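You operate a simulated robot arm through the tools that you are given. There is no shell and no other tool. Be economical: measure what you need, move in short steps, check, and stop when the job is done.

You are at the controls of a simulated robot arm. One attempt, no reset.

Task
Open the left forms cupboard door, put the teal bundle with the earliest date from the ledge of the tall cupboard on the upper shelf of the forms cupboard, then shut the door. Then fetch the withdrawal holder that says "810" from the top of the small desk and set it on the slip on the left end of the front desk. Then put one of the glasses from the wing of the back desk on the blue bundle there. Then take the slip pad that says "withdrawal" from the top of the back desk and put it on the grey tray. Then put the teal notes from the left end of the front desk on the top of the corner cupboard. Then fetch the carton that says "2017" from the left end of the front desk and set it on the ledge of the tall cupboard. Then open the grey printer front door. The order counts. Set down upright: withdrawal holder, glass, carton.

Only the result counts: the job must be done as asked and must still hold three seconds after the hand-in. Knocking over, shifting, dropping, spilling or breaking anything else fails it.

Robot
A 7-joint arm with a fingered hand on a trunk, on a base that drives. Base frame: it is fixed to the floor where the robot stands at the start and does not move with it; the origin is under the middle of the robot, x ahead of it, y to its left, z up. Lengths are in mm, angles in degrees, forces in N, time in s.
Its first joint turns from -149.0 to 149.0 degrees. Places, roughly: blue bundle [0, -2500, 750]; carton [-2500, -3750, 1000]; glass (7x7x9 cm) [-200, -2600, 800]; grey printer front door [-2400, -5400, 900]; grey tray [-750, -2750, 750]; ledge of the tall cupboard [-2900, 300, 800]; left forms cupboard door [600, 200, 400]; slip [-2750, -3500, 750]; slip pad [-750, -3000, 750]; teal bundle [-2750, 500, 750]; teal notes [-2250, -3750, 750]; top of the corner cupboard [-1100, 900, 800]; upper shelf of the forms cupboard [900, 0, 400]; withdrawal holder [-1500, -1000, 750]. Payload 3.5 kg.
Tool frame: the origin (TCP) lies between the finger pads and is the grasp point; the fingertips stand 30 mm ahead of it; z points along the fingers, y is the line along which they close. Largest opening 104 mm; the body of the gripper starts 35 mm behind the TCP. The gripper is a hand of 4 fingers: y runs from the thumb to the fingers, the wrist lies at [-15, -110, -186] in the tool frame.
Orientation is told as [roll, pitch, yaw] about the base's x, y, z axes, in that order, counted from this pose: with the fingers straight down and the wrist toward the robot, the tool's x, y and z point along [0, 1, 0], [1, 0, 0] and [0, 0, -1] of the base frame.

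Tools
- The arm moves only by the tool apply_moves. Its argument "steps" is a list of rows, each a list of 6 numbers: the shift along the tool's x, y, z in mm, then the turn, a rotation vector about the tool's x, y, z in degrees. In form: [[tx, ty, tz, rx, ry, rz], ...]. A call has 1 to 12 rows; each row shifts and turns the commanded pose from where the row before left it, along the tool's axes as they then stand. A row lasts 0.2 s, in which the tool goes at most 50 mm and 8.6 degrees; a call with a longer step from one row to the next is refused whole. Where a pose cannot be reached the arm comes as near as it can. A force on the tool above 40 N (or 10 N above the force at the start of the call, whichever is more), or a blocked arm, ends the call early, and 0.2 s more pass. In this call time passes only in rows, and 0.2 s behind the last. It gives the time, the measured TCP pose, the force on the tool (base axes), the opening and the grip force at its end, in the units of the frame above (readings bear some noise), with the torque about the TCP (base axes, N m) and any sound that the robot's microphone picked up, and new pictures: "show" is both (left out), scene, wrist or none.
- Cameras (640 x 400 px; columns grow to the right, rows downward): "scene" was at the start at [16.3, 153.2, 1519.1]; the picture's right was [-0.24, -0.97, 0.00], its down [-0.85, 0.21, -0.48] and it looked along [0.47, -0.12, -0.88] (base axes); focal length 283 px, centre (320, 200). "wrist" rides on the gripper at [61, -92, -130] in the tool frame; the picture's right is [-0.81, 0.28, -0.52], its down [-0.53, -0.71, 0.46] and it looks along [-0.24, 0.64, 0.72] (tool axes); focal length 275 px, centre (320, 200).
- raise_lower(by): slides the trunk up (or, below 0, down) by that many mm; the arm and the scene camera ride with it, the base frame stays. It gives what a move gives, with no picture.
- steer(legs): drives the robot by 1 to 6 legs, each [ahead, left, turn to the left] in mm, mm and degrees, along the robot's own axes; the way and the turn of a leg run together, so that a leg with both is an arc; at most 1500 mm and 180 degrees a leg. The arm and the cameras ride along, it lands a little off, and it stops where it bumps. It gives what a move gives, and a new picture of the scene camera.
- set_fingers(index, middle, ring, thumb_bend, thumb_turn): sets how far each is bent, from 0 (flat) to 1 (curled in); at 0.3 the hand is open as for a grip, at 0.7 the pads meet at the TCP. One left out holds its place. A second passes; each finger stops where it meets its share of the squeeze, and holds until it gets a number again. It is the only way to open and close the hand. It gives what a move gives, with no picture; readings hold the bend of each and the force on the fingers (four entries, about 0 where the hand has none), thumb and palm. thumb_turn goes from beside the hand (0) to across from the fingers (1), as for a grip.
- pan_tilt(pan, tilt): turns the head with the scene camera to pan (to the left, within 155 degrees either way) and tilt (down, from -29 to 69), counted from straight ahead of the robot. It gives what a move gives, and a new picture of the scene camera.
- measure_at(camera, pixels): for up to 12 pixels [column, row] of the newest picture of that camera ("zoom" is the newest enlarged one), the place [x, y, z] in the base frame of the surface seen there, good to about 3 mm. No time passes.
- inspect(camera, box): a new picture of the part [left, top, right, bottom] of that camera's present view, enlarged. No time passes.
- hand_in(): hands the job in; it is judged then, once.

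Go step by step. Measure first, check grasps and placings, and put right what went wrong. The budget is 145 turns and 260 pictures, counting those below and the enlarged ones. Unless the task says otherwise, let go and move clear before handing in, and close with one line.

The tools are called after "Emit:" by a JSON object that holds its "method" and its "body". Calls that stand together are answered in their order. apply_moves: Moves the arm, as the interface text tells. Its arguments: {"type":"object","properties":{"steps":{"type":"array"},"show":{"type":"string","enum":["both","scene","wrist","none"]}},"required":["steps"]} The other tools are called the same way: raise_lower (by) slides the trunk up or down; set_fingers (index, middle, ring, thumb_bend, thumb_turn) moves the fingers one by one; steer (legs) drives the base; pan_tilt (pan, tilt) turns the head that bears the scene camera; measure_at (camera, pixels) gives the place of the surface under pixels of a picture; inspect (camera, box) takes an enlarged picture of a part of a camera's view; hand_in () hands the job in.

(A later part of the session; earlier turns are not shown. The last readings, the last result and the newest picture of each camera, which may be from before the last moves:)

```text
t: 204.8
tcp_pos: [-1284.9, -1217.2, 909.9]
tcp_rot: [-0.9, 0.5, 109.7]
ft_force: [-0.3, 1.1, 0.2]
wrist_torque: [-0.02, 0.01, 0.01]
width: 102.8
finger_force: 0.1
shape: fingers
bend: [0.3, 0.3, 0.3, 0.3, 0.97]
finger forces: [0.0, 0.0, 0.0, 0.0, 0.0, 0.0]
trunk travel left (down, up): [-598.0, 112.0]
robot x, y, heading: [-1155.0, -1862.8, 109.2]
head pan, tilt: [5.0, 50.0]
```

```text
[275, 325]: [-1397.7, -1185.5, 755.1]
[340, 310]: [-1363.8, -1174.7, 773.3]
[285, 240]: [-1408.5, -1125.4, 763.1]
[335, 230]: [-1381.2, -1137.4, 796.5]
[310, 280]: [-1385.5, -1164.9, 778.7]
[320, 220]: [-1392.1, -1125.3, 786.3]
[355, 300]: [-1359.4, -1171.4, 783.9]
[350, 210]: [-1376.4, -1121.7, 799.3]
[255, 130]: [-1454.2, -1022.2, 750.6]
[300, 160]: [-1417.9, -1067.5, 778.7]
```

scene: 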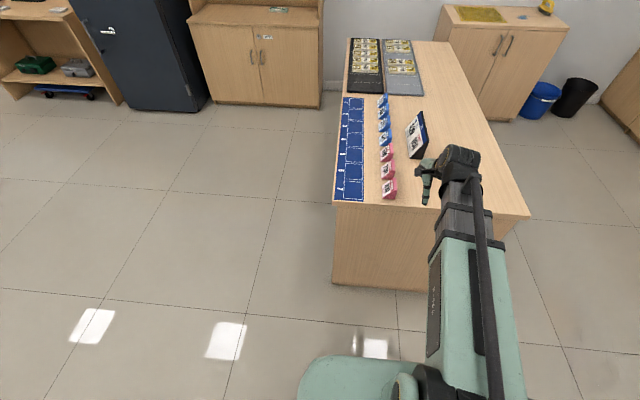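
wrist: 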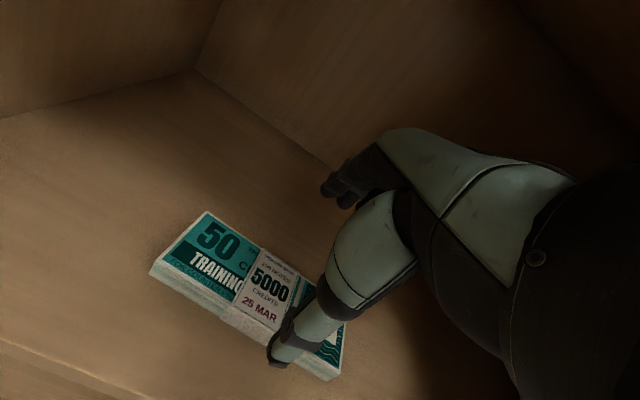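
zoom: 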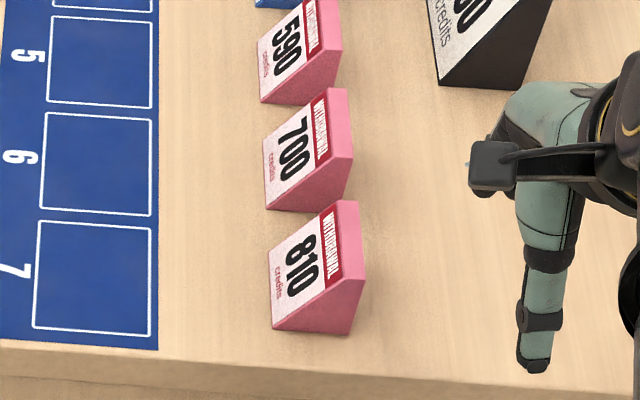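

The 810 holder is centred near (-1383,-1150), 60 wide, with its top at z 800. I'll move above it, shifted slightly so the fingers fit the gap to 700.

Emit:
{"method": "apply_moves", "body": {"steps": [[23, 29, 10, 0, 0, 0], [23, 29, 10, 0, 0, 0], [23, 29.5, 10, 0, 0, 3]]}}

```text
t: 205.6
tcp_pos: [-1378.3, -1155.6, 876.3]
tcp_rot: [-0.9, 0.5, 106.6]
ft_force: [0.8, 0.7, 0.4]
wrist_torque: [0.01, 0.0, -0.02]
width: 103.1
finger_force: 0.1
shape: fingers
bend: [0.3, 0.3, 0.3, 0.3, 0.97]
finger forces: [0.1, 0.0, 0.0, 0.0, 0.0, 0.1]
trunk travel left (down, up): [-598.0, 112.0]
robot x, y, heading: [-1151.0, -1863.5, 108.6]
head pan, tilt: [5.0, 50.0]
```

scene: 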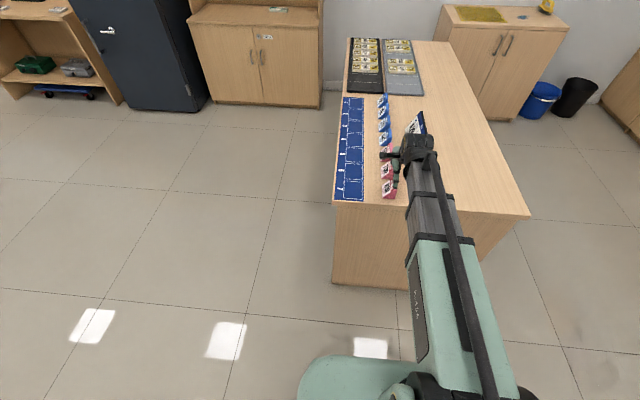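
wrist: 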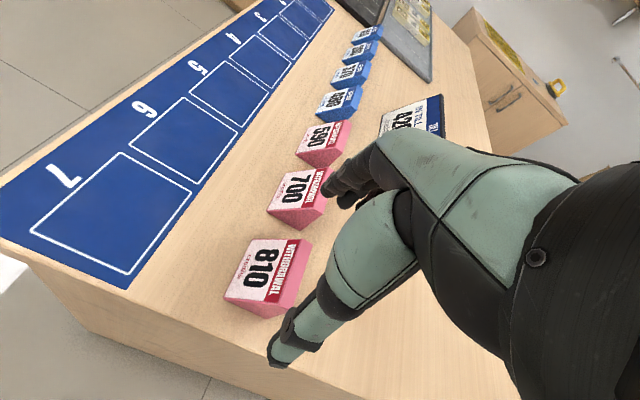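

I'll double-check the holder's place with the wrist camera before going down.

Emit:
{"method": "measure_at", "body": {"camera": "wrist", "pixels": [[228, 292], [265, 312], [285, 260], [300, 250], [260, 242], [275, 300], [298, 290], [270, 205], [300, 225]]}}

```text
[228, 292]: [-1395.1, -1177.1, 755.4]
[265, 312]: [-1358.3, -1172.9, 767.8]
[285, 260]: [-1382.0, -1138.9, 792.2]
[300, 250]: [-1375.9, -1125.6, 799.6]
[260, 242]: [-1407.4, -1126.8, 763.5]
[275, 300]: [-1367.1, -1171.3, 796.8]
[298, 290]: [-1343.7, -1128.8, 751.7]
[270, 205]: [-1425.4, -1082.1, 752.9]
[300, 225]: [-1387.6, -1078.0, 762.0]
```

The position agrees. I'll descend 90 mm and close.

Emit:
{"method": "apply_moves", "body": {"steps": [[0, 0, 30, 0, 0, 0], [0, 0, 30, 0, 0, 0], [0, 0, 20, 0, 0, 0], [0, 0, 10, 0, 0, 0]], "show": "wrist"}}

Emit:
{"method": "set_fingers", "body": {"index": 0.7, "middle": 0.7, "ring": 0.7, "thumb_bend": 0.7}}

Emit:
{"method": "apply_moves", "body": {"steps": [[0, 0, -15, 0, 0, 0], [0, 0, -40, 0, 0, 0]]}}

```text
t: 206.6
tcp_pos: [-1377.1, -1156.9, 787.8]
tcp_rot: [-1.0, 0.6, 106.7]
ft_force: [-0.7, 0.1, -0.8]
wrist_torque: [0.01, 0.0, 0.01]
width: 103.0
finger_force: 0.3
shape: fingers
bend: [0.3, 0.3, 0.3, 0.3, 0.97]
finger forces: [0.2, 0.0, 0.0, 0.0, 0.0, 0.1]
trunk travel left (down, up): [-598.0, 112.0]
robot x, y, heading: [-1152.1, -1864.9, 109.0]
head pan, tilt: [5.0, 50.0]
```

wrist: 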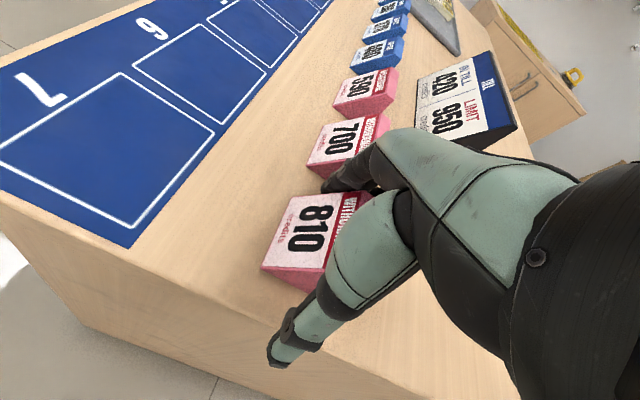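

```text
t: 207.6
tcp_pos: [-1377.5, -1157.4, 787.8]
tcp_rot: [-1.1, 0.4, 106.6]
ft_force: [0.7, -1.1, 3.2]
wrist_torque: [0.07, -0.02, -0.02]
width: 59.5
finger_force: 21.4
shape: fingers
bend: [0.46, 0.5, 0.7, 0.53, 0.96]
finger forces: [11.1, 9.3, 0.1, 0.0, 22.2, 0.0]
trunk travel left (down, up): [-598.0, 112.0]
robot x, y, heading: [-1154.8, -1860.4, 109.0]
head pan, tilt: [5.0, 50.0]
```

```text
t: 208.2
tcp_pos: [-1377.9, -1157.6, 842.6]
tcp_rot: [-1.0, 0.5, 106.7]
ft_force: [0.6, 0.8, -0.4]
wrist_torque: [-0.01, 0.01, 0.03]
width: 59.4
finger_force: 20.7
shape: fingers
bend: [0.45, 0.5, 0.7, 0.54, 0.96]
finger forces: [11.4, 9.0, 0.0, 0.0, 20.8, 0.1]
trunk travel left (down, up): [-598.0, 112.0]
robot x, y, heading: [-1153.6, -1863.3, 108.8]
head pan, tilt: [5.0, 50.0]
```

scene: 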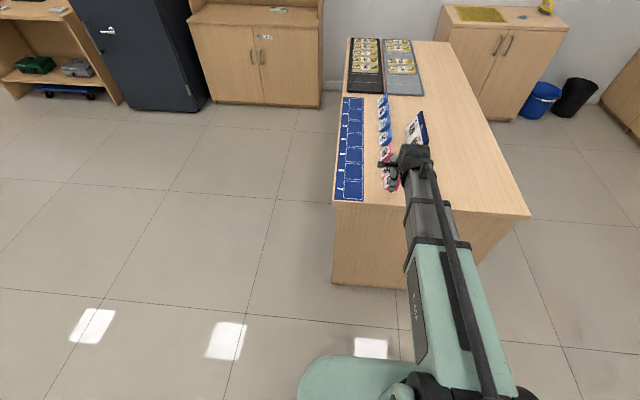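
wrist: 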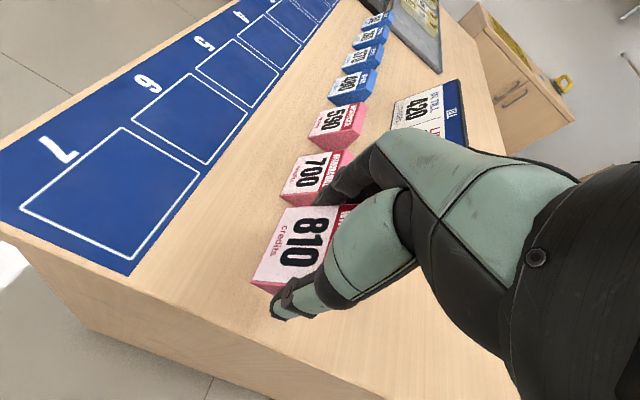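

The holder is gripped well. I'll raise it and carry it to the north end of the front desk.

Emit:
{"method": "raise_lower", "body": {"by": 80}}

Emit:
{"method": "steer", "body": {"legs": [[-200, 0, 0], [0, 0, 86], [1400, 0, 0], [520, 0, 0], [0, 0, 92]]}}

```text
t: 209.4
tcp_pos: [-1378.7, -1156.4, 923.8]
tcp_rot: [-0.9, 0.5, 106.8]
ft_force: [-0.2, 0.4, -1.0]
wrist_torque: [0.02, 0.0, 0.04]
width: 59.3
finger_force: 20.6
shape: fingers
bend: [0.45, 0.5, 0.7, 0.54, 0.96]
finger forces: [11.4, 9.0, 0.0, 0.1, 20.7, 0.0]
trunk travel left (down, up): [-678.0, 32.0]
robot x, y, heading: [-1154.0, -1862.0, 108.7]
head pan, tilt: [5.0, 50.0]
```

```text
t: 227.6
tcp_pos: [-2726.5, -3233.6, 924.1]
tcp_rot: [-0.9, 0.5, -75.4]
ft_force: [0.5, 0.0, -1.4]
wrist_torque: [0.03, 0.02, 0.0]
width: 58.5
finger_force: 19.2
shape: fingers
bend: [0.46, 0.5, 0.7, 0.55, 0.96]
finger forces: [11.0, 8.1, 0.0, 0.0, 19.4, 0.0]
trunk travel left (down, up): [-678.0, 32.0]
robot x, y, heading: [-2924.5, -2520.7, -73.0]
head pan, tilt: [5.0, 50.0]
```

scene: 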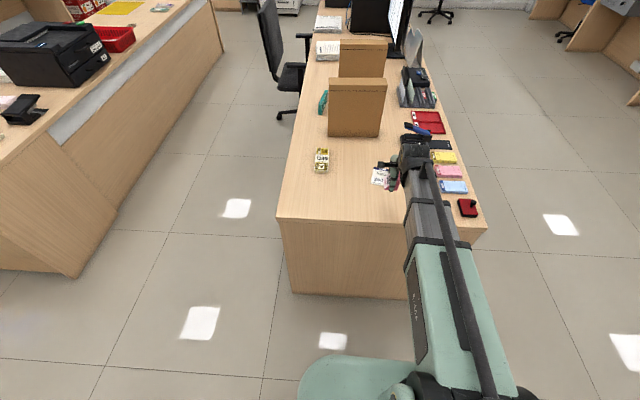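

The slip shows at (383,175) under the hand, and two cartons stand behind. I'll zoom and measure.

Emit:
{"method": "inspect", "body": {"camera": "scene", "box": [300, 30, 480, 225]}}

Emit:
{"method": "measure_at", "body": {"camera": "scene", "pixels": [[377, 168], [373, 183], [388, 186], [380, 175], [321, 160], [322, 102], [330, 82], [385, 80], [329, 132], [378, 136], [278, 218], [486, 228]]}}

Emit:
{"method": "inspect", "body": {"camera": "wrist", "box": [0, 0, 640, 400]}}

```text
2.05 times, centred on (390, 128) of scene
```

zoom: 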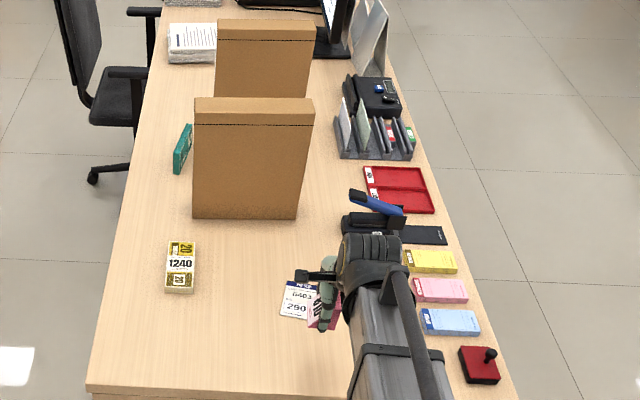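

```text
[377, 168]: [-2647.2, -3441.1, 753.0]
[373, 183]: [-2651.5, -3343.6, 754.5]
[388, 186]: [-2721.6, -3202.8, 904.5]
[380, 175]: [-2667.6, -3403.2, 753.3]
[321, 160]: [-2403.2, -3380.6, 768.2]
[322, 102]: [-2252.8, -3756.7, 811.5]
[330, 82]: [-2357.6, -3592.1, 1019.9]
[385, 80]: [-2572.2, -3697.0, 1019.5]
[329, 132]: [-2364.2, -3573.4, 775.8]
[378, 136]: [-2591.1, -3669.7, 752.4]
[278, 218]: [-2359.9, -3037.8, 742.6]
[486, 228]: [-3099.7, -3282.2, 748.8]
```

```text
1.00 times, centred on (320, 200) of wrist (not enlarged: the box is as wide or as high as the picture)
```

zoom: 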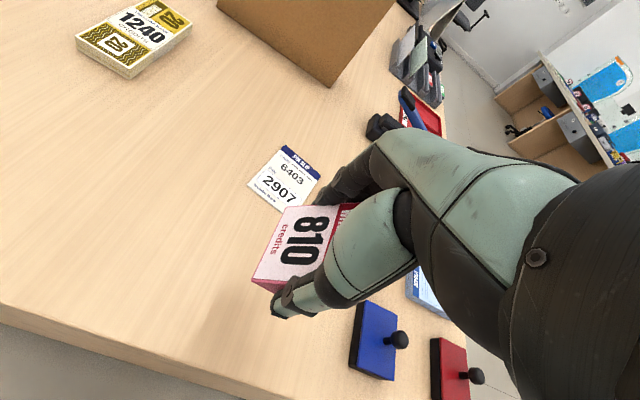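

The wrist view shows the slip at about (285,178). I'll measure its corners there.

Emit:
{"method": "measure_at", "body": {"camera": "wrist", "pixels": [[281, 147], [318, 178], [249, 183], [283, 210], [284, 178], [350, 300], [385, 365]]}}

```text
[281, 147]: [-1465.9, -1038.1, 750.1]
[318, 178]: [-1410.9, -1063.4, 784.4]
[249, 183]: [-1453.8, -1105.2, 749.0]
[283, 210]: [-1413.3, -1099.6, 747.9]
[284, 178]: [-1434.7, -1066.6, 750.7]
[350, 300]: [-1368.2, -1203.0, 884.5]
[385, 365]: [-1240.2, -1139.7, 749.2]
```

Emit:
{"method": "measure_at", "body": {"camera": "zoom", "pixels": [[281, 147], [318, 178], [249, 183], [283, 210], [284, 178], [350, 300], [285, 147], [270, 195]]}}

```text
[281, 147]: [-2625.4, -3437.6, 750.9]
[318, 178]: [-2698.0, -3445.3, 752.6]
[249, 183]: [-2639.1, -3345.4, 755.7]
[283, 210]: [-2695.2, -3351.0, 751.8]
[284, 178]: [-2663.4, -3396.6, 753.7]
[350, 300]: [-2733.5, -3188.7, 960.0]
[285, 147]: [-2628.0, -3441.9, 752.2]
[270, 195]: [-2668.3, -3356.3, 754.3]
```

The slip is centred at (-2667,-3397). I'll move the holder over it and come down to 30 mm above.

Emit:
{"method": "apply_moves", "body": {"steps": [[3, 42, 15, 0, 0, 0], [4, 42, 20, 0, 0, 0], [3, 42, 20, 0, 0, 0], [3.5, 42, 20, 0, 0, 0], [0, 0, 30, 0, 0, 0]]}}

```text
t: 228.8
tcp_pos: [-2671.9, -3391.7, 817.4]
tcp_rot: [-0.9, 0.5, -75.4]
ft_force: [0.4, -0.3, -0.3]
wrist_torque: [0.0, -0.01, -0.01]
width: 57.9
finger_force: 19.9
shape: fingers
bend: [0.46, 0.5, 0.7, 0.55, 0.96]
finger forces: [11.2, 8.1, 0.1, 0.2, 19.5, 0.0]
trunk travel left (down, up): [-678.0, 32.0]
robot x, y, heading: [-2924.9, -2519.6, -73.1]
head pan, tilt: [5.0, 50.0]
```

scene: 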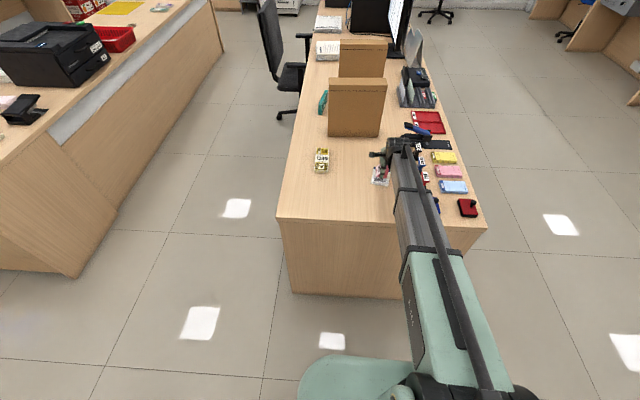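
wrist: 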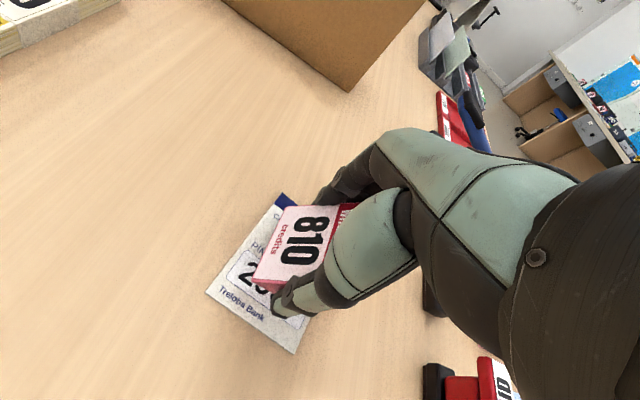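

The holder is right over the slip. I'll lower it about 28 mm, checking force.

Emit:
{"method": "apply_moves", "body": {"steps": [[0, 0, 12, 0, 0, 0], [0, 0, 10, 0, 0, 0], [0, 0, 4, 0, 0, 0], [0, 0, 3, 0, 0, 0]], "show": "wrist"}}

```text
t: 229.8
tcp_pos: [-2671.3, -3391.5, 788.5]
tcp_rot: [-0.9, 0.2, -75.3]
ft_force: [1.3, 1.0, 7.6]
wrist_torque: [-0.28, -0.05, 0.03]
width: 58.5
finger_force: 20.4
shape: fingers
bend: [0.45, 0.5, 0.7, 0.55, 0.96]
finger forces: [11.0, 8.9, 0.0, 0.0, 21.1, 0.0]
trunk travel left (down, up): [-678.0, 32.0]
robot x, y, heading: [-2924.6, -2520.3, -73.0]
head pan, tilt: [5.0, 50.0]
```

wrist: 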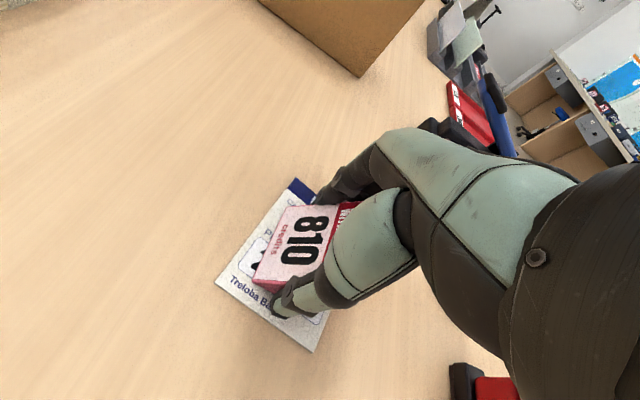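

Contact at 7.6 N, so the holder rests on the slip. I'll release and lift.

Emit:
{"method": "set_fingers", "body": {"index": 0.32, "middle": 0.32, "ring": 0.32, "thumb_bend": 0.32}}

Emit:
{"method": "apply_moves", "body": {"steps": [[0, 0, -30, 0, 0, 0], [0, 0, -40, 0, 0, 0], [0, -20, -40, 0, 0, 0]]}}

```text
t: 230.8
tcp_pos: [-2672.5, -3393.0, 788.5]
tcp_rot: [-1.1, 0.5, -75.4]
ft_force: [-0.3, -0.9, 0.2]
wrist_torque: [-0.01, -0.01, -0.01]
width: 97.6
finger_force: 0.1
shape: fingers
bend: [0.32, 0.32, 0.32, 0.32, 0.97]
finger forces: [0.0, 0.0, 0.0, 0.1, 0.1, 0.0]
trunk travel left (down, up): [-678.0, 32.0]
robot x, y, heading: [-2923.7, -2520.7, -72.8]
head pan, tilt: [5.0, 50.0]
```

```text
t: 231.6
tcp_pos: [-2676.5, -3373.3, 899.2]
tcp_rot: [-1.0, 0.5, -75.3]
ft_force: [0.5, 1.0, 0.0]
wrist_torque: [-0.01, 0.0, 0.01]
width: 98.1
finger_force: 0.1
shape: fingers
bend: [0.32, 0.32, 0.32, 0.32, 0.97]
finger forces: [0.0, 0.0, 0.0, 0.0, 0.1, 0.0]
trunk travel left (down, up): [-678.0, 32.0]
robot x, y, heading: [-2931.2, -2517.0, -73.0]
head pan, tilt: [5.0, 50.0]
```

scene: 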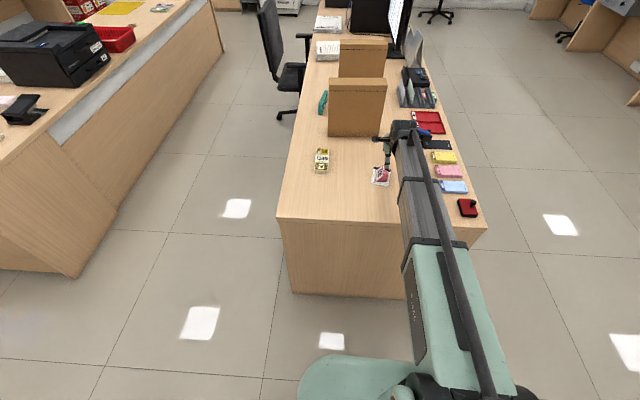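
wrist: 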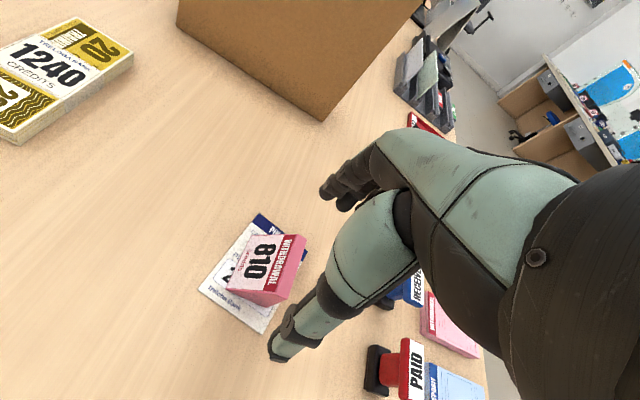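

The holder stands on the slip. I'll check how centred it is.

Emit:
{"method": "measure_at", "body": {"camera": "wrist", "pixels": [[228, 290], [242, 240], [268, 303], [284, 298], [306, 240], [262, 216], [200, 288], [272, 332], [310, 258]]}}

```text
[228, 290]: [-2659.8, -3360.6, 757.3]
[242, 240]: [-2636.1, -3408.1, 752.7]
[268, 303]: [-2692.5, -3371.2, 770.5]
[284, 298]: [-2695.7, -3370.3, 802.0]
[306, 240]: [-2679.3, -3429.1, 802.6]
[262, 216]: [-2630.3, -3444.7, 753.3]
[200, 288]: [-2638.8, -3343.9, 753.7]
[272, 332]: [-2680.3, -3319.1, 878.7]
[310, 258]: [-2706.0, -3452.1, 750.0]
```

The holder sits centred on the slip. Now the glass: I'll retract the arm and drive to the wing of the back desk.

Emit:
{"method": "apply_moves", "body": {"steps": [[0, -45, 0, 0, 0, 0], [0, -45, 0, 0, 0, 0], [0, -45, 0, 0, 0, 0], [0, -45, 0, 0, 0, 0], [0, -40, 0, 0, 0, 0]], "show": "none"}}

Emit:
{"method": "steer", "body": {"legs": [[-300, 0, 0], [0, 0, 83], [1250, 0, 0], [1200, 0, 0], [0, 0, -82]]}}

```text
t: 232.8
tcp_pos: [-2732.2, -3157.7, 900.3]
tcp_rot: [-0.9, 0.5, -75.4]
ft_force: [-0.1, 0.5, 0.2]
wrist_torque: [0.01, 0.02, 0.0]
width: 97.8
finger_force: 0.0
shape: fingers
bend: [0.32, 0.32, 0.32, 0.32, 0.97]
finger forces: [0.1, 0.0, 0.0, 0.0, 0.1, 0.0]
trunk travel left (down, up): [-678.0, 32.0]
robot x, y, heading: [-2926.2, -2518.3, -72.9]
head pan, tilt: [5.0, 50.0]
```

```text
t: 253.5
tcp_pos: [-378.6, -2400.5, 899.9]
tcp_rot: [-1.1, 0.5, -72.1]
ft_force: [-0.1, -0.4, -0.1]
wrist_torque: [0.03, -0.02, 0.0]
width: 97.9
finger_force: 0.0
shape: fingers
bend: [0.32, 0.32, 0.32, 0.32, 0.97]
finger forces: [0.0, 0.0, 0.0, 0.0, 0.0, 0.1]
trunk travel left (down, up): [-678.0, 32.0]
robot x, y, heading: [-608.9, -1772.8, -69.6]
head pan, tilt: [5.0, 50.0]
```

scene: 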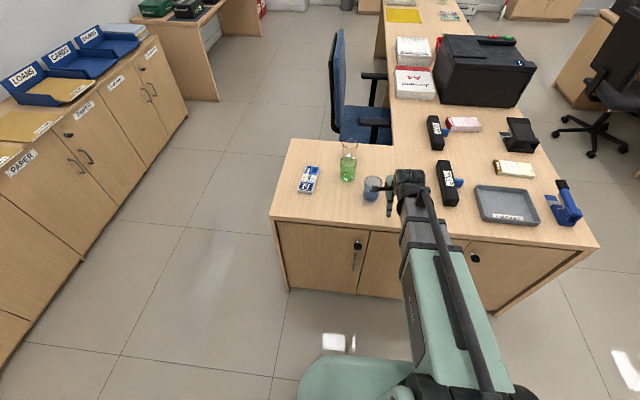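

Glasses show at (348,165) and (372,188), and the blue bundle at (309,180). The tray is at (507,205), with pads at (463,125) and (515,168). I'll zoom in.

Emit:
{"method": "inspect", "body": {"camera": "scene", "box": [285, 130, 405, 210]}}

Emit:
{"method": "measure_at", "body": {"camera": "zoom", "pixels": [[70, 335], [160, 345], [105, 185], [180, 190], [125, 260], [300, 115], [335, 100], [340, 270], [450, 245], [440, 365], [470, 270], [240, 400]]}}

Emit:
{"method": "inspect", "body": {"camera": "scene", "box": [420, 100, 590, 230]}}

Emit:
{"method": "measure_at", "body": {"camera": "zoom", "pixels": [[90, 75], [165, 70], [230, 100], [285, 230], [430, 240], [355, 255], [215, 330], [445, 460], [330, 350], [400, 350], [450, 340], [330, 480]]}}

```text
5.00 times, centred on (345, 170) of scene
```

zoom: 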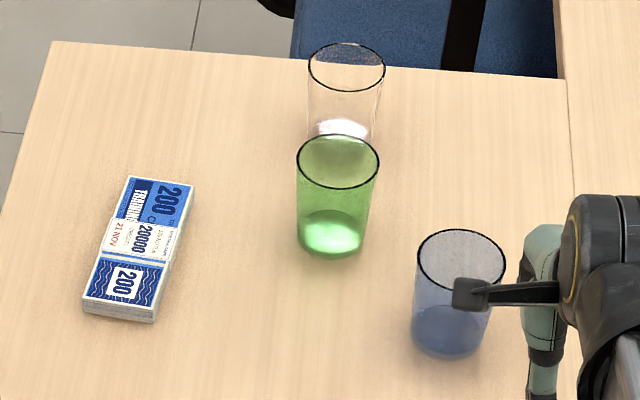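

```text
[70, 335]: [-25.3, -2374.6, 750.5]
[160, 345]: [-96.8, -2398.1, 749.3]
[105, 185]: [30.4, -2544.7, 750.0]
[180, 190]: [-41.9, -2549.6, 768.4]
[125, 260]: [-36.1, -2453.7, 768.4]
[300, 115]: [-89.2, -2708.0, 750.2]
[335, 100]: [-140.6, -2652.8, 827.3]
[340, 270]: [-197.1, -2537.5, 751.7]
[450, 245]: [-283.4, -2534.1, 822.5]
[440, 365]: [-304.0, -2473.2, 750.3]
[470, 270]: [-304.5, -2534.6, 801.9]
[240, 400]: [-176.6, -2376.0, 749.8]
```

```text
3.08 times, centred on (505, 165) of scene
```

zoom: 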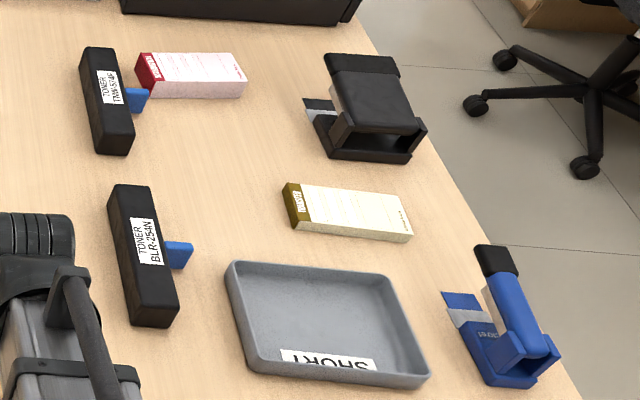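

```text
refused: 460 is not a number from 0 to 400
```

There are three glasses, and the blue one at (460,290) of the first zoom is nearest. I'll move the hand above its estimated centre (-289,-2510) and check with the wrist camera.

Emit:
{"method": "apply_moves", "body": {"steps": [[26, 30, -6, 0, 0, 0], [26, 34, -6, 0, 0, 0], [0, 34, 0, 0, 0, 0], [0, 0, 0, 0, 0, 0]]}}

```text
t: 254.5
tcp_pos: [-300.7, -2478.4, 912.0]
tcp_rot: [-1.1, 0.6, -72.2]
ft_force: [0.7, 0.1, 0.1]
wrist_torque: [0.01, 0.0, -0.01]
width: 97.9
finger_force: 0.0
shape: fingers
bend: [0.32, 0.32, 0.32, 0.32, 0.97]
finger forces: [0.1, 0.1, 0.1, 0.0, 0.0, 0.1]
trunk travel left (down, up): [-678.0, 32.0]
robot x, y, heading: [-605.0, -1773.1, -69.9]
head pan, tilt: [5.0, 50.0]
```

scene: 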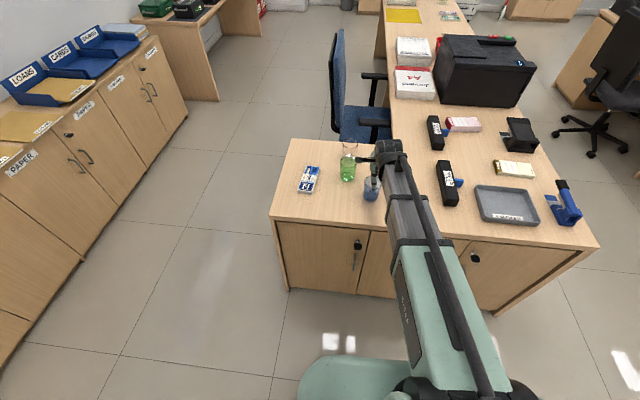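
wrist: 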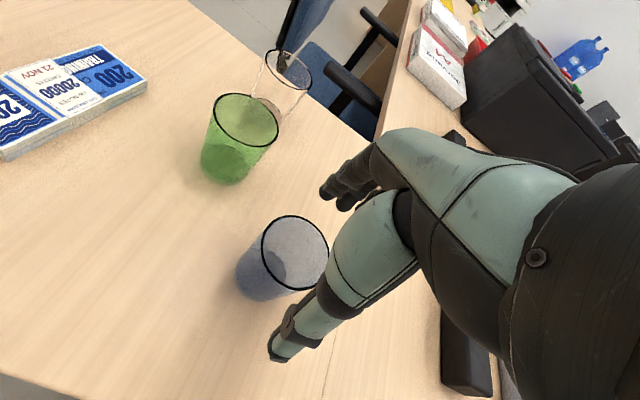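

I'll measure rim points of the blue glass, the bundle's corners and the green glass's rim.

Emit:
{"method": "measure_at", "body": {"camera": "wrist", "pixels": [[290, 215], [262, 255], [327, 262], [276, 225], [290, 290], [236, 270], [100, 45], [148, 80], [5, 155], [70, 85], [280, 125], [213, 100]]}}

```text
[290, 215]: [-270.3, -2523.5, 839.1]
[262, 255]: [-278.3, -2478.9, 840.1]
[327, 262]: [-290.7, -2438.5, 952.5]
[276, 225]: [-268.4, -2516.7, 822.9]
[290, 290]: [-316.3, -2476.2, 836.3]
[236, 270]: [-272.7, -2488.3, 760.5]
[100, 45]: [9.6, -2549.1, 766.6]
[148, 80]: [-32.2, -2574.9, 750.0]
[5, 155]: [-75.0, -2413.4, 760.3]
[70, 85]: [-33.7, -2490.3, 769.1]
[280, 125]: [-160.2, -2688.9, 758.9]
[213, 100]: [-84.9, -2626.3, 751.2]
```

The rim centre is at about (-301,-2506), z 840. I'll align and descend round the glass.

Emit:
{"method": "apply_moves", "body": {"steps": [[-8.5, 26.5, 0, 0, 0, 0], [0, 0, 30, 0, 0, 0], [0, 0, 30, 0, 0, 0], [0, 0, 25, 0, 0, 0], [0, 0, 12, 0, 0, 0]]}}

```text
t: 255.7
tcp_pos: [-300.5, -2505.9, 814.7]
tcp_rot: [-0.8, 0.5, -72.2]
ft_force: [0.6, -0.9, 1.4]
wrist_torque: [0.01, 0.01, -0.01]
width: 98.2
finger_force: 0.3
shape: fingers
bend: [0.32, 0.32, 0.32, 0.32, 0.97]
finger forces: [0.9, 0.1, 0.0, 0.1, 0.0, 0.1]
trunk travel left (down, up): [-678.0, 32.0]
robot x, y, heading: [-610.3, -1773.9, -69.7]
head pan, tilt: [5.0, 50.0]
```

scene: 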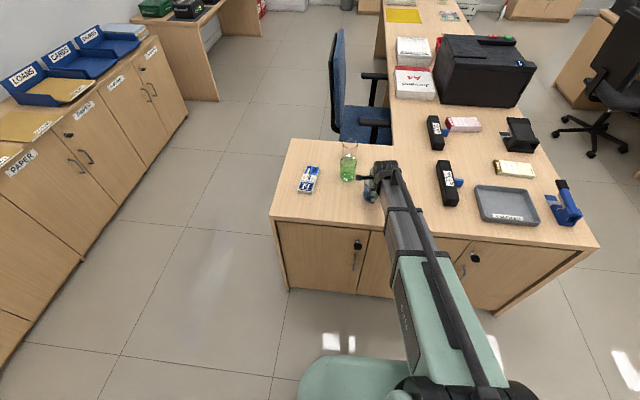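
wrist: 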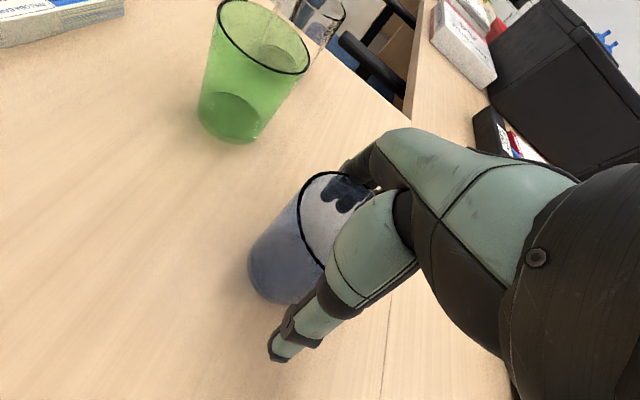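

The fingers show through the far glass wall, so they straddle the glass. I'll close.

Emit:
{"method": "set_fingers", "body": {"index": 0.6, "middle": 0.6, "ring": 0.6, "thumb_bend": 0.6}}

Emit:
{"method": "apply_moves", "body": {"steps": [[0, 0, -15, 0, 0, 0], [0, 0, -30, 0, 0, 0], [0, 0, -30, 0, 0, 0]]}}

```text
t: 256.7
tcp_pos: [-302.2, -2504.2, 814.6]
tcp_rot: [-0.9, 0.5, -72.2]
ft_force: [0.1, -2.2, 3.4]
wrist_torque: [-0.21, -0.03, -0.01]
width: 61.4
finger_force: 25.1
shape: fingers
bend: [0.42, 0.54, 0.6, 0.55, 0.97]
finger forces: [20.9, 4.8, 0.0, 0.1, 24.3, 0.0]
trunk travel left (down, up): [-678.0, 32.0]
robot x, y, heading: [-606.9, -1768.7, -69.7]
head pan, tilt: [5.0, 50.0]
```

```text
t: 257.5
tcp_pos: [-300.0, -2504.5, 888.7]
tcp_rot: [-1.0, 0.5, -72.2]
ft_force: [-0.9, -0.3, -1.4]
wrist_torque: [0.02, 0.01, 0.03]
width: 62.0
finger_force: 23.7
shape: fingers
bend: [0.42, 0.55, 0.6, 0.55, 0.97]
finger forces: [18.7, 4.1, 0.0, 0.0, 24.0, 0.0]
trunk travel left (down, up): [-678.0, 32.0]
robot x, y, heading: [-606.6, -1771.0, -69.7]
head pan, tilt: [5.0, 50.0]
```

scene: 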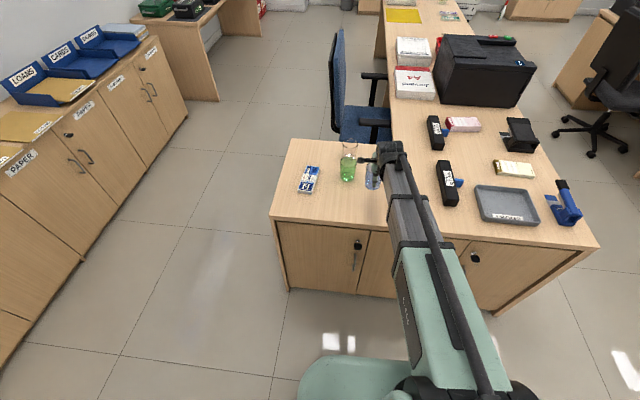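
wrist: 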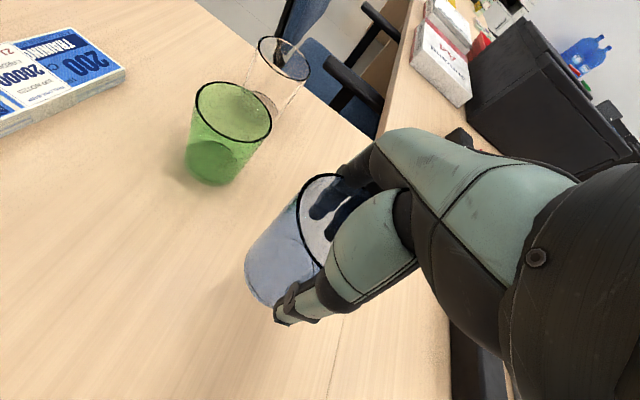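

The glass is lifted but sits a little off-centre in the hand. I'll measure its rim and the bundle so I can place it.

Emit:
{"method": "measure_at", "body": {"camera": "wrist", "pixels": [[325, 176], [303, 195], [297, 225], [305, 250], [320, 268], [246, 285], [70, 30], [126, 68], [25, 95], [80, 75], [5, 125]]}}

Emit:
{"method": "inspect", "body": {"camera": "scene", "box": [290, 155, 330, 205]}}

Emit:
{"method": "measure_at", "body": {"camera": "zoom", "pixels": [[220, 110], [365, 135], [110, 305], [250, 320], [240, 215], [290, 130], [180, 290]]}}

```text
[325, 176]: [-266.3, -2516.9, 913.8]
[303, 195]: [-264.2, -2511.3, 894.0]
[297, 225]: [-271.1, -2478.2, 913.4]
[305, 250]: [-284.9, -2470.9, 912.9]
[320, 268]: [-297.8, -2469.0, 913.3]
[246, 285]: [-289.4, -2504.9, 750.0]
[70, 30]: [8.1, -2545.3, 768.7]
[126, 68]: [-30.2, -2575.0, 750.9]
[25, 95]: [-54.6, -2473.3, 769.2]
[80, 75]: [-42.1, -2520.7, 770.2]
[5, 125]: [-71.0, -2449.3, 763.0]
```

```text
8.00 times, centred on (310, 180) of scene
```

zoom: 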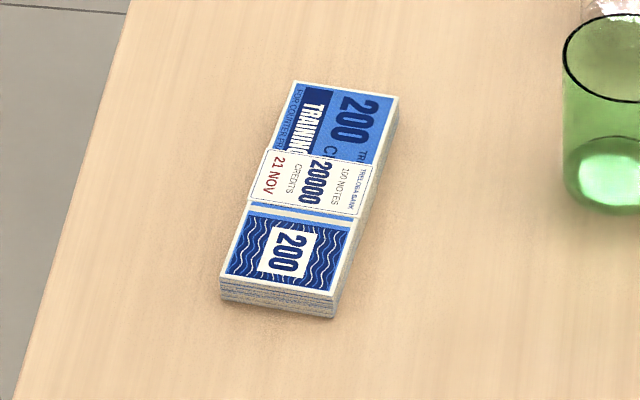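

```text
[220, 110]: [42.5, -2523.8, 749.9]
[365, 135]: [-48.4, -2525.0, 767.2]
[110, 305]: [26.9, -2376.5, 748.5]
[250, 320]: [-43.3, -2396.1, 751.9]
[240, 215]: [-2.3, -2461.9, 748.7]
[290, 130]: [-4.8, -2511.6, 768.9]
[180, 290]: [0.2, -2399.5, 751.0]
```

The glass is centred on the TCP. I'll take the bundle's top corners precisely.

Emit:
{"method": "measure_at", "body": {"camera": "zoom", "pixels": [[304, 92], [385, 106], [330, 280], [232, 268], [310, 190], [285, 235]]}}

```text
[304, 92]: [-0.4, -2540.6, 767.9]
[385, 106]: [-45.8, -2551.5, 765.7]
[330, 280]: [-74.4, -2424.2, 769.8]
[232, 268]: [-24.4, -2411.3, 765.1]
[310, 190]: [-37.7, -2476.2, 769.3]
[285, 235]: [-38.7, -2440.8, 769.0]
```

The bundle centre is (-36,-2482). I'll raise the glass to clear the others and carry it there.

Emit:
{"method": "apply_moves", "body": {"steps": [[0, 0, -42, 0, 0, 0], [43, 10, 0, 0, 0, 0], [43, 10, 0, 0, 0, 0], [43, 10, 0, 0, 0, 0], [43, 10, 0, 0, 0, 0], [43, 10, 0, 0, 0, 0], [43, 9.6, 0, 0, 0, 0]]}}

```text
t: 259.1
tcp_pos: [-34.4, -2483.2, 924.7]
tcp_rot: [-1.1, 0.5, -72.2]
ft_force: [0.5, 0.7, -2.0]
wrist_torque: [-0.01, 0.01, -0.01]
width: 61.6
finger_force: 22.2
shape: fingers
bend: [0.42, 0.55, 0.6, 0.55, 0.97]
finger forces: [18.1, 4.1, 0.0, 0.1, 23.0, 0.0]
trunk travel left (down, up): [-678.0, 32.0]
robot x, y, heading: [-615.9, -1773.1, -69.7]
head pan, tilt: [5.0, 50.0]
```

scene: 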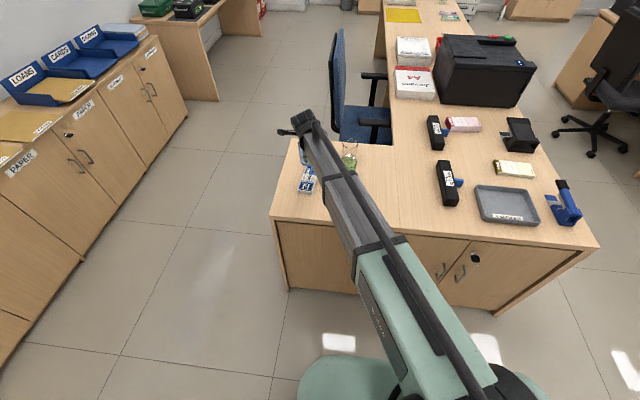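
wrist: 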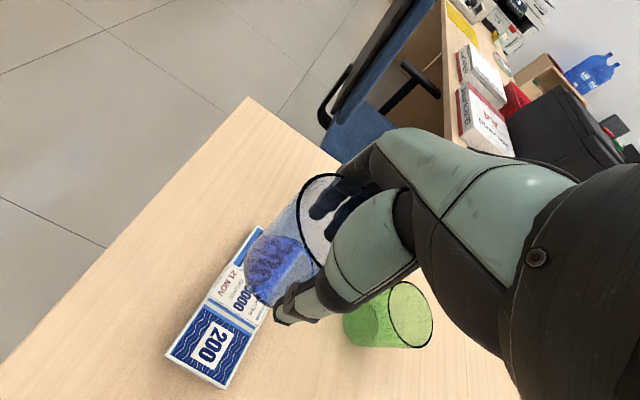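

The glass is over the bundle. I'll lower it 88 mm, then feel for contact.

Emit:
{"method": "apply_moves", "body": {"steps": [[0, 0, 30, 0, 0, 0], [0, 0, 30, 0, 0, 0], [0, 0, 22, 0, 0, 0], [0, 0, 5, 0, 0, 0], [0, 0, 3, 0, 0, 0], [0, 0, 2, 0, 0, 0]], "show": "wrist"}}

```text
t: 260.5
tcp_pos: [-37.3, -2483.3, 833.0]
tcp_rot: [-1.1, 0.5, -72.2]
ft_force: [-0.6, 0.2, -2.1]
wrist_torque: [-0.01, 0.01, 0.0]
width: 61.6
finger_force: 22.2
shape: fingers
bend: [0.42, 0.55, 0.6, 0.55, 0.97]
finger forces: [17.8, 4.1, 0.0, 0.1, 22.7, 0.1]
trunk travel left (down, up): [-678.0, 32.0]
robot x, y, heading: [-611.9, -1774.9, -69.8]
head pan, tilt: [5.0, 50.0]
```

wrist: 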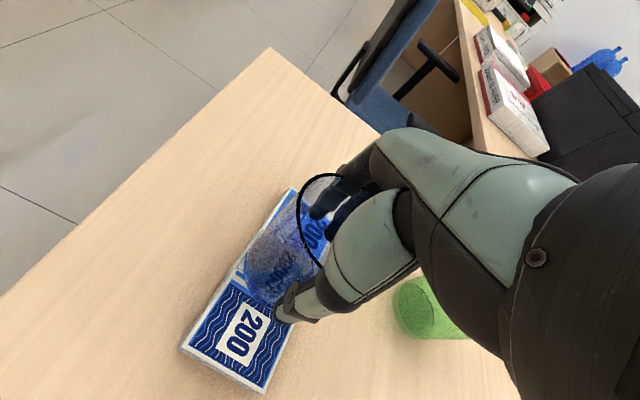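

No contact yet, so I'll lower in 1.5 mm steps until it touches.

Emit:
{"method": "apply_moves", "body": {"steps": [[0, 0, 1.5, 0, 0, 0], [0, 0, 1.5, 0, 0, 0]], "show": "none"}}

```text
t: 261.1
tcp_pos: [-36.7, -2482.3, 833.1]
tcp_rot: [-0.9, 0.4, -72.2]
ft_force: [0.6, 0.6, 10.1]
wrist_torque: [-0.19, -0.09, 0.02]
width: 61.7
finger_force: 24.7
shape: fingers
bend: [0.42, 0.55, 0.6, 0.55, 0.97]
finger forces: [19.5, 4.9, 0.0, 0.0, 24.5, 0.0]
trunk travel left (down, up): [-678.0, 32.0]
robot x, y, heading: [-607.3, -1772.8, -69.7]
head pan, tilt: [5.0, 50.0]
```

Contact at 10 N. I'll release and lift straight up.

Emit:
{"method": "set_fingers", "body": {"index": 0.3, "middle": 0.3, "ring": 0.3, "thumb_bend": 0.3}}

Emit:
{"method": "apply_moves", "body": {"steps": [[0, 0, -30, 0, 0, 0], [0, 0, -40, 0, 0, 0], [0, 0, -40, 0, 0, 0], [-40, 0, 0, 0, 0, 0], [-45, 0, 0, 0, 0, 0], [-45, 0, 0, 0, 0, 0], [-45, 0, 0, 0, 0, 0], [-45, 0, 0, 0, 0, 0]]}}

```text
t: 262.1
tcp_pos: [-37.0, -2483.6, 830.7]
tcp_rot: [-1.0, 0.5, -72.2]
ft_force: [0.5, 0.0, 0.3]
wrist_torque: [-0.02, -0.03, -0.01]
width: 103.2
finger_force: 0.1
shape: fingers
bend: [0.3, 0.3, 0.3, 0.3, 0.97]
finger forces: [0.1, 0.0, 0.0, 0.0, 0.0, 0.0]
trunk travel left (down, up): [-678.0, 32.0]
robot x, y, heading: [-608.1, -1775.2, -69.9]
head pan, tilt: [5.0, 50.0]
```

```text
t: 263.9
tcp_pos: [-246.0, -2549.6, 945.5]
tcp_rot: [-0.9, 0.5, -72.1]
ft_force: [0.2, -1.4, 0.3]
wrist_torque: [0.02, -0.03, 0.0]
width: 103.0
finger_force: 0.1
shape: fingers
bend: [0.3, 0.3, 0.3, 0.3, 0.97]
finger forces: [0.0, 0.0, 0.0, 0.0, 0.0, 0.0]
trunk travel left (down, up): [-678.0, 32.0]
robot x, y, heading: [-607.3, -1776.3, -70.0]
head pan, tilt: [5.0, 50.0]
```

scene: 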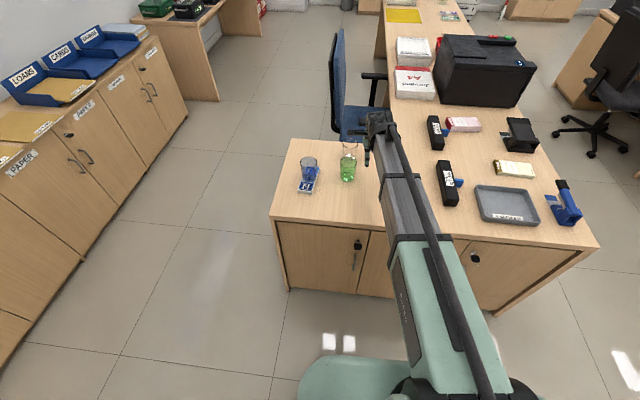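
wrist: 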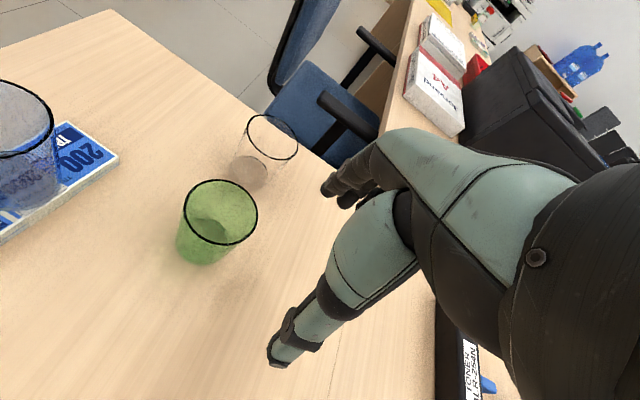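

The glass stands on the blue bundle. Next is the slip pad, so I'll read the labels on the red-ended and olive-ended pads.

Emit:
{"method": "inspect", "body": {"camera": "scene", "box": [440, 112, 490, 138]}}

Emit:
{"method": "inspect", "body": {"camera": "scene", "box": [490, 155, 540, 185]}}

Emit:
{"method": "inspect", "body": {"camera": "scene", "box": [420, 100, 590, 230]}}

Emit:
{"method": "measure_at", "body": {"camera": "zoom", "pixels": [[150, 72], [230, 70], [190, 75], [290, 210], [395, 225], [350, 205], [235, 270], [385, 285], [420, 370], [255, 365], [320, 310], [130, 190]]}}

```text
12.80 times, centred on (465, 125) of scene
```

zoom: 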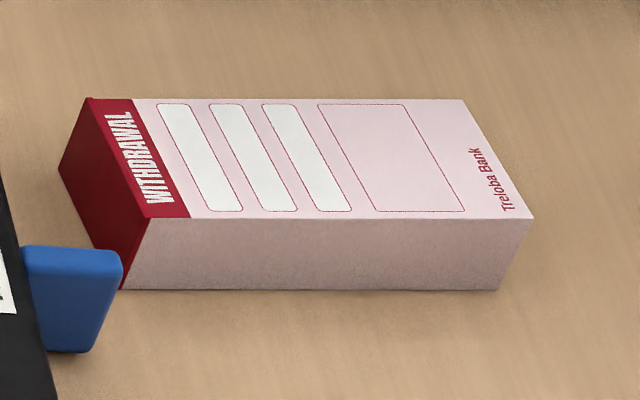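

```text
12.80 times, centred on (515, 170) of scene
```

zoom: 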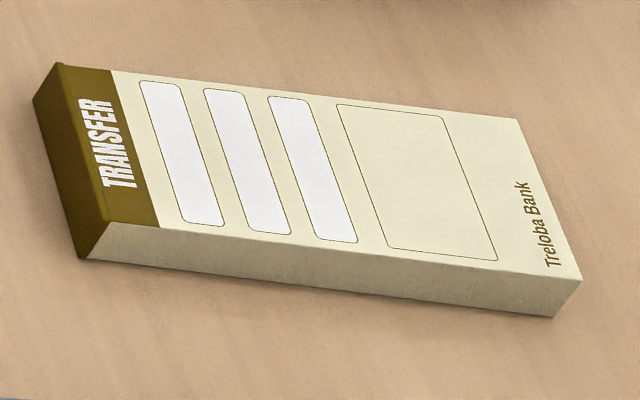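

```text
3.08 times, centred on (505, 165) of scene
```

zoom: 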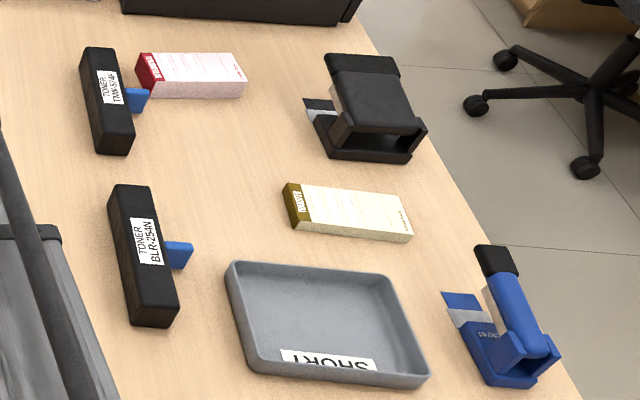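

```text
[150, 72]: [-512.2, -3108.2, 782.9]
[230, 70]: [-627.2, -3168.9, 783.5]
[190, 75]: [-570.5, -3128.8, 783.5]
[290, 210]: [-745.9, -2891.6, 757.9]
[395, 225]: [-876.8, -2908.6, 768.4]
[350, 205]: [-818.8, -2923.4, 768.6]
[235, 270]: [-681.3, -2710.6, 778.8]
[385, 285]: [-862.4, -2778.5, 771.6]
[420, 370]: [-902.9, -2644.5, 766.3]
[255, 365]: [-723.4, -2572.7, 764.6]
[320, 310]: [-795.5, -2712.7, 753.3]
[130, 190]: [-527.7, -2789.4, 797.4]
```

WITHDRAWAL is the red-ended pad near (-570,-3135), and the tray is centred near (-795,-2680). Reaching from the west side is easiest, so I'll check where the office chair stands.

Emit:
{"method": "pan_tilt", "body": {"pan": -25, "tilt": 35}}

Emit:
{"method": "measure_at", "body": {"camera": "scene", "pixels": [[60, 130], [420, 150], [460, 160], [380, 120], [440, 100], [300, 200], [500, 150], [400, 200], [470, 110]]}}

```text
t: 264.9
tcp_pos: [-244.2, -2550.6, 947.0]
tcp_rot: [-0.9, 0.5, -72.2]
ft_force: [0.8, 0.1, -0.5]
wrist_torque: [0.03, -0.02, 0.03]
width: 102.9
finger_force: 0.1
shape: fingers
bend: [0.3, 0.3, 0.3, 0.3, 0.97]
finger forces: [0.0, 0.0, 0.0, 0.1, 0.0, 0.0]
trunk travel left (down, up): [-678.0, 32.0]
robot x, y, heading: [-608.5, -1774.9, -69.9]
head pan, tilt: [-25.0, 35.0]
```

scene: 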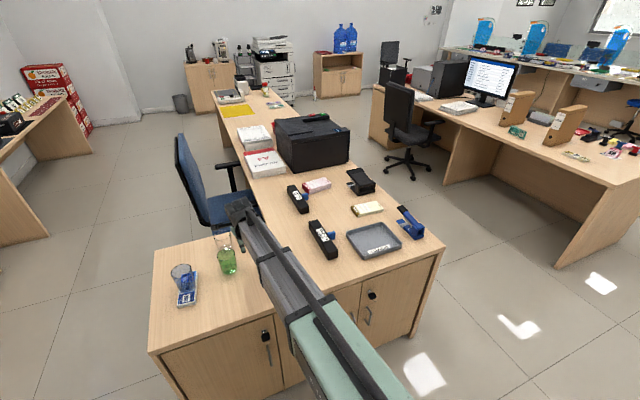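

```text
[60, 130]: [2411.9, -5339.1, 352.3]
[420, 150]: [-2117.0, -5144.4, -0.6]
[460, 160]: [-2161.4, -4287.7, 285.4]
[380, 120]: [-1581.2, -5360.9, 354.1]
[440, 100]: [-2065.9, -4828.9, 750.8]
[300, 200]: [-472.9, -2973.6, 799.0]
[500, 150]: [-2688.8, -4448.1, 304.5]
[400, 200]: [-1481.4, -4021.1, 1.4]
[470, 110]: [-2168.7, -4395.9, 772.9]
```

The chair is well clear at about (-1800,-4600). I'll retract, raise the hand and drive round to the west side of the back desk.

Emit:
{"method": "apply_moves", "body": {"steps": [[0, -40, -20, 0, 0, 0], [0, -40, -20, 0, 0, 0], [0, -45, 0, 0, 0, 0], [0, -45, 0, 0, 0, 0], [0, -40, 0, 0, 0, 0]], "show": "none"}}

Emit:
{"method": "steer", "body": {"legs": [[-200, 0, 0], [0, 0, -70], [1268, 0, 0], [0, 0, 63], [769, 0, 0], [0, 0, 95]]}}

Emit:
{"method": "pan_tilt", "body": {"pan": 10, "tilt": 50}}

```text
t: 266.1
tcp_pos: [-309.0, -2350.1, 987.4]
tcp_rot: [-1.0, 0.5, -72.3]
ft_force: [0.5, -0.5, -1.4]
wrist_torque: [-0.02, 0.02, -0.01]
width: 103.2
finger_force: 0.0
shape: fingers
bend: [0.3, 0.3, 0.3, 0.3, 0.97]
finger forces: [0.0, 0.0, 0.1, 0.0, 0.1, 0.0]
trunk travel left (down, up): [-678.0, 32.0]
robot x, y, heading: [-604.8, -1771.5, -70.1]
head pan, tilt: [-25.0, 35.0]
```

```text
t: 287.3
tcp_pos: [-921.4, -2900.6, 988.2]
tcp_rot: [-1.1, 0.4, 12.2]
ft_force: [-0.1, 0.4, -0.4]
wrist_torque: [-0.01, 0.03, 0.0]
width: 103.1
finger_force: 0.1
shape: fingers
bend: [0.3, 0.3, 0.3, 0.3, 0.97]
finger forces: [0.0, 0.0, 0.0, 0.0, 0.0, 0.1]
trunk travel left (down, up): [-678.0, 32.0]
robot x, y, heading: [-1523.1, -3139.5, 14.5]
head pan, tilt: [-25.0, 35.0]
```

scene: 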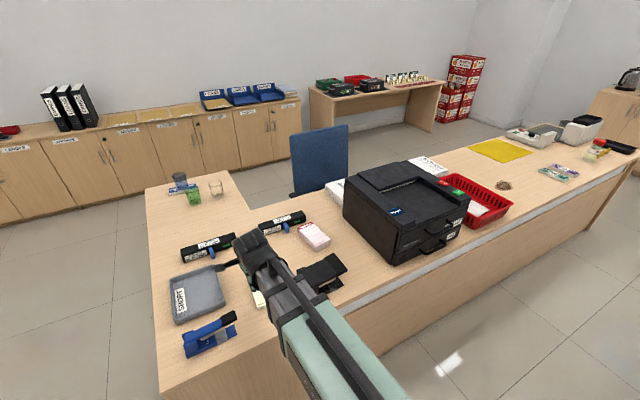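

```text
t: 288.3
tcp_pos: [-920.9, -2900.0, 988.6]
tcp_rot: [-1.1, 0.5, 12.1]
ft_force: [1.0, 0.0, -0.3]
wrist_torque: [0.02, -0.03, 0.0]
width: 102.8
finger_force: 0.1
shape: fingers
bend: [0.3, 0.3, 0.3, 0.3, 0.97]
finger forces: [0.0, 0.1, 0.0, 0.0, 0.0, 0.1]
trunk travel left (down, up): [-678.0, 32.0]
robot x, y, heading: [-1521.1, -3147.7, 14.8]
head pan, tilt: [10.0, 50.0]
```

scene: 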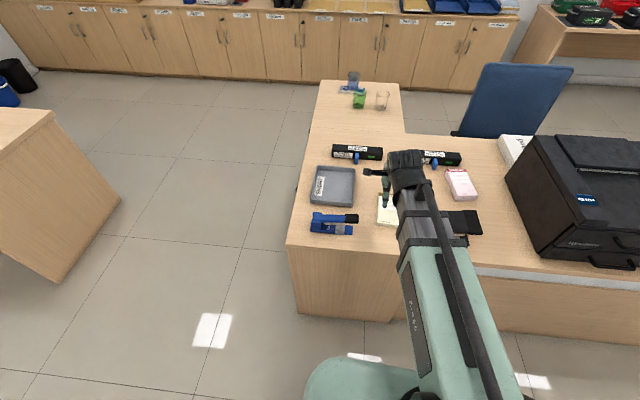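

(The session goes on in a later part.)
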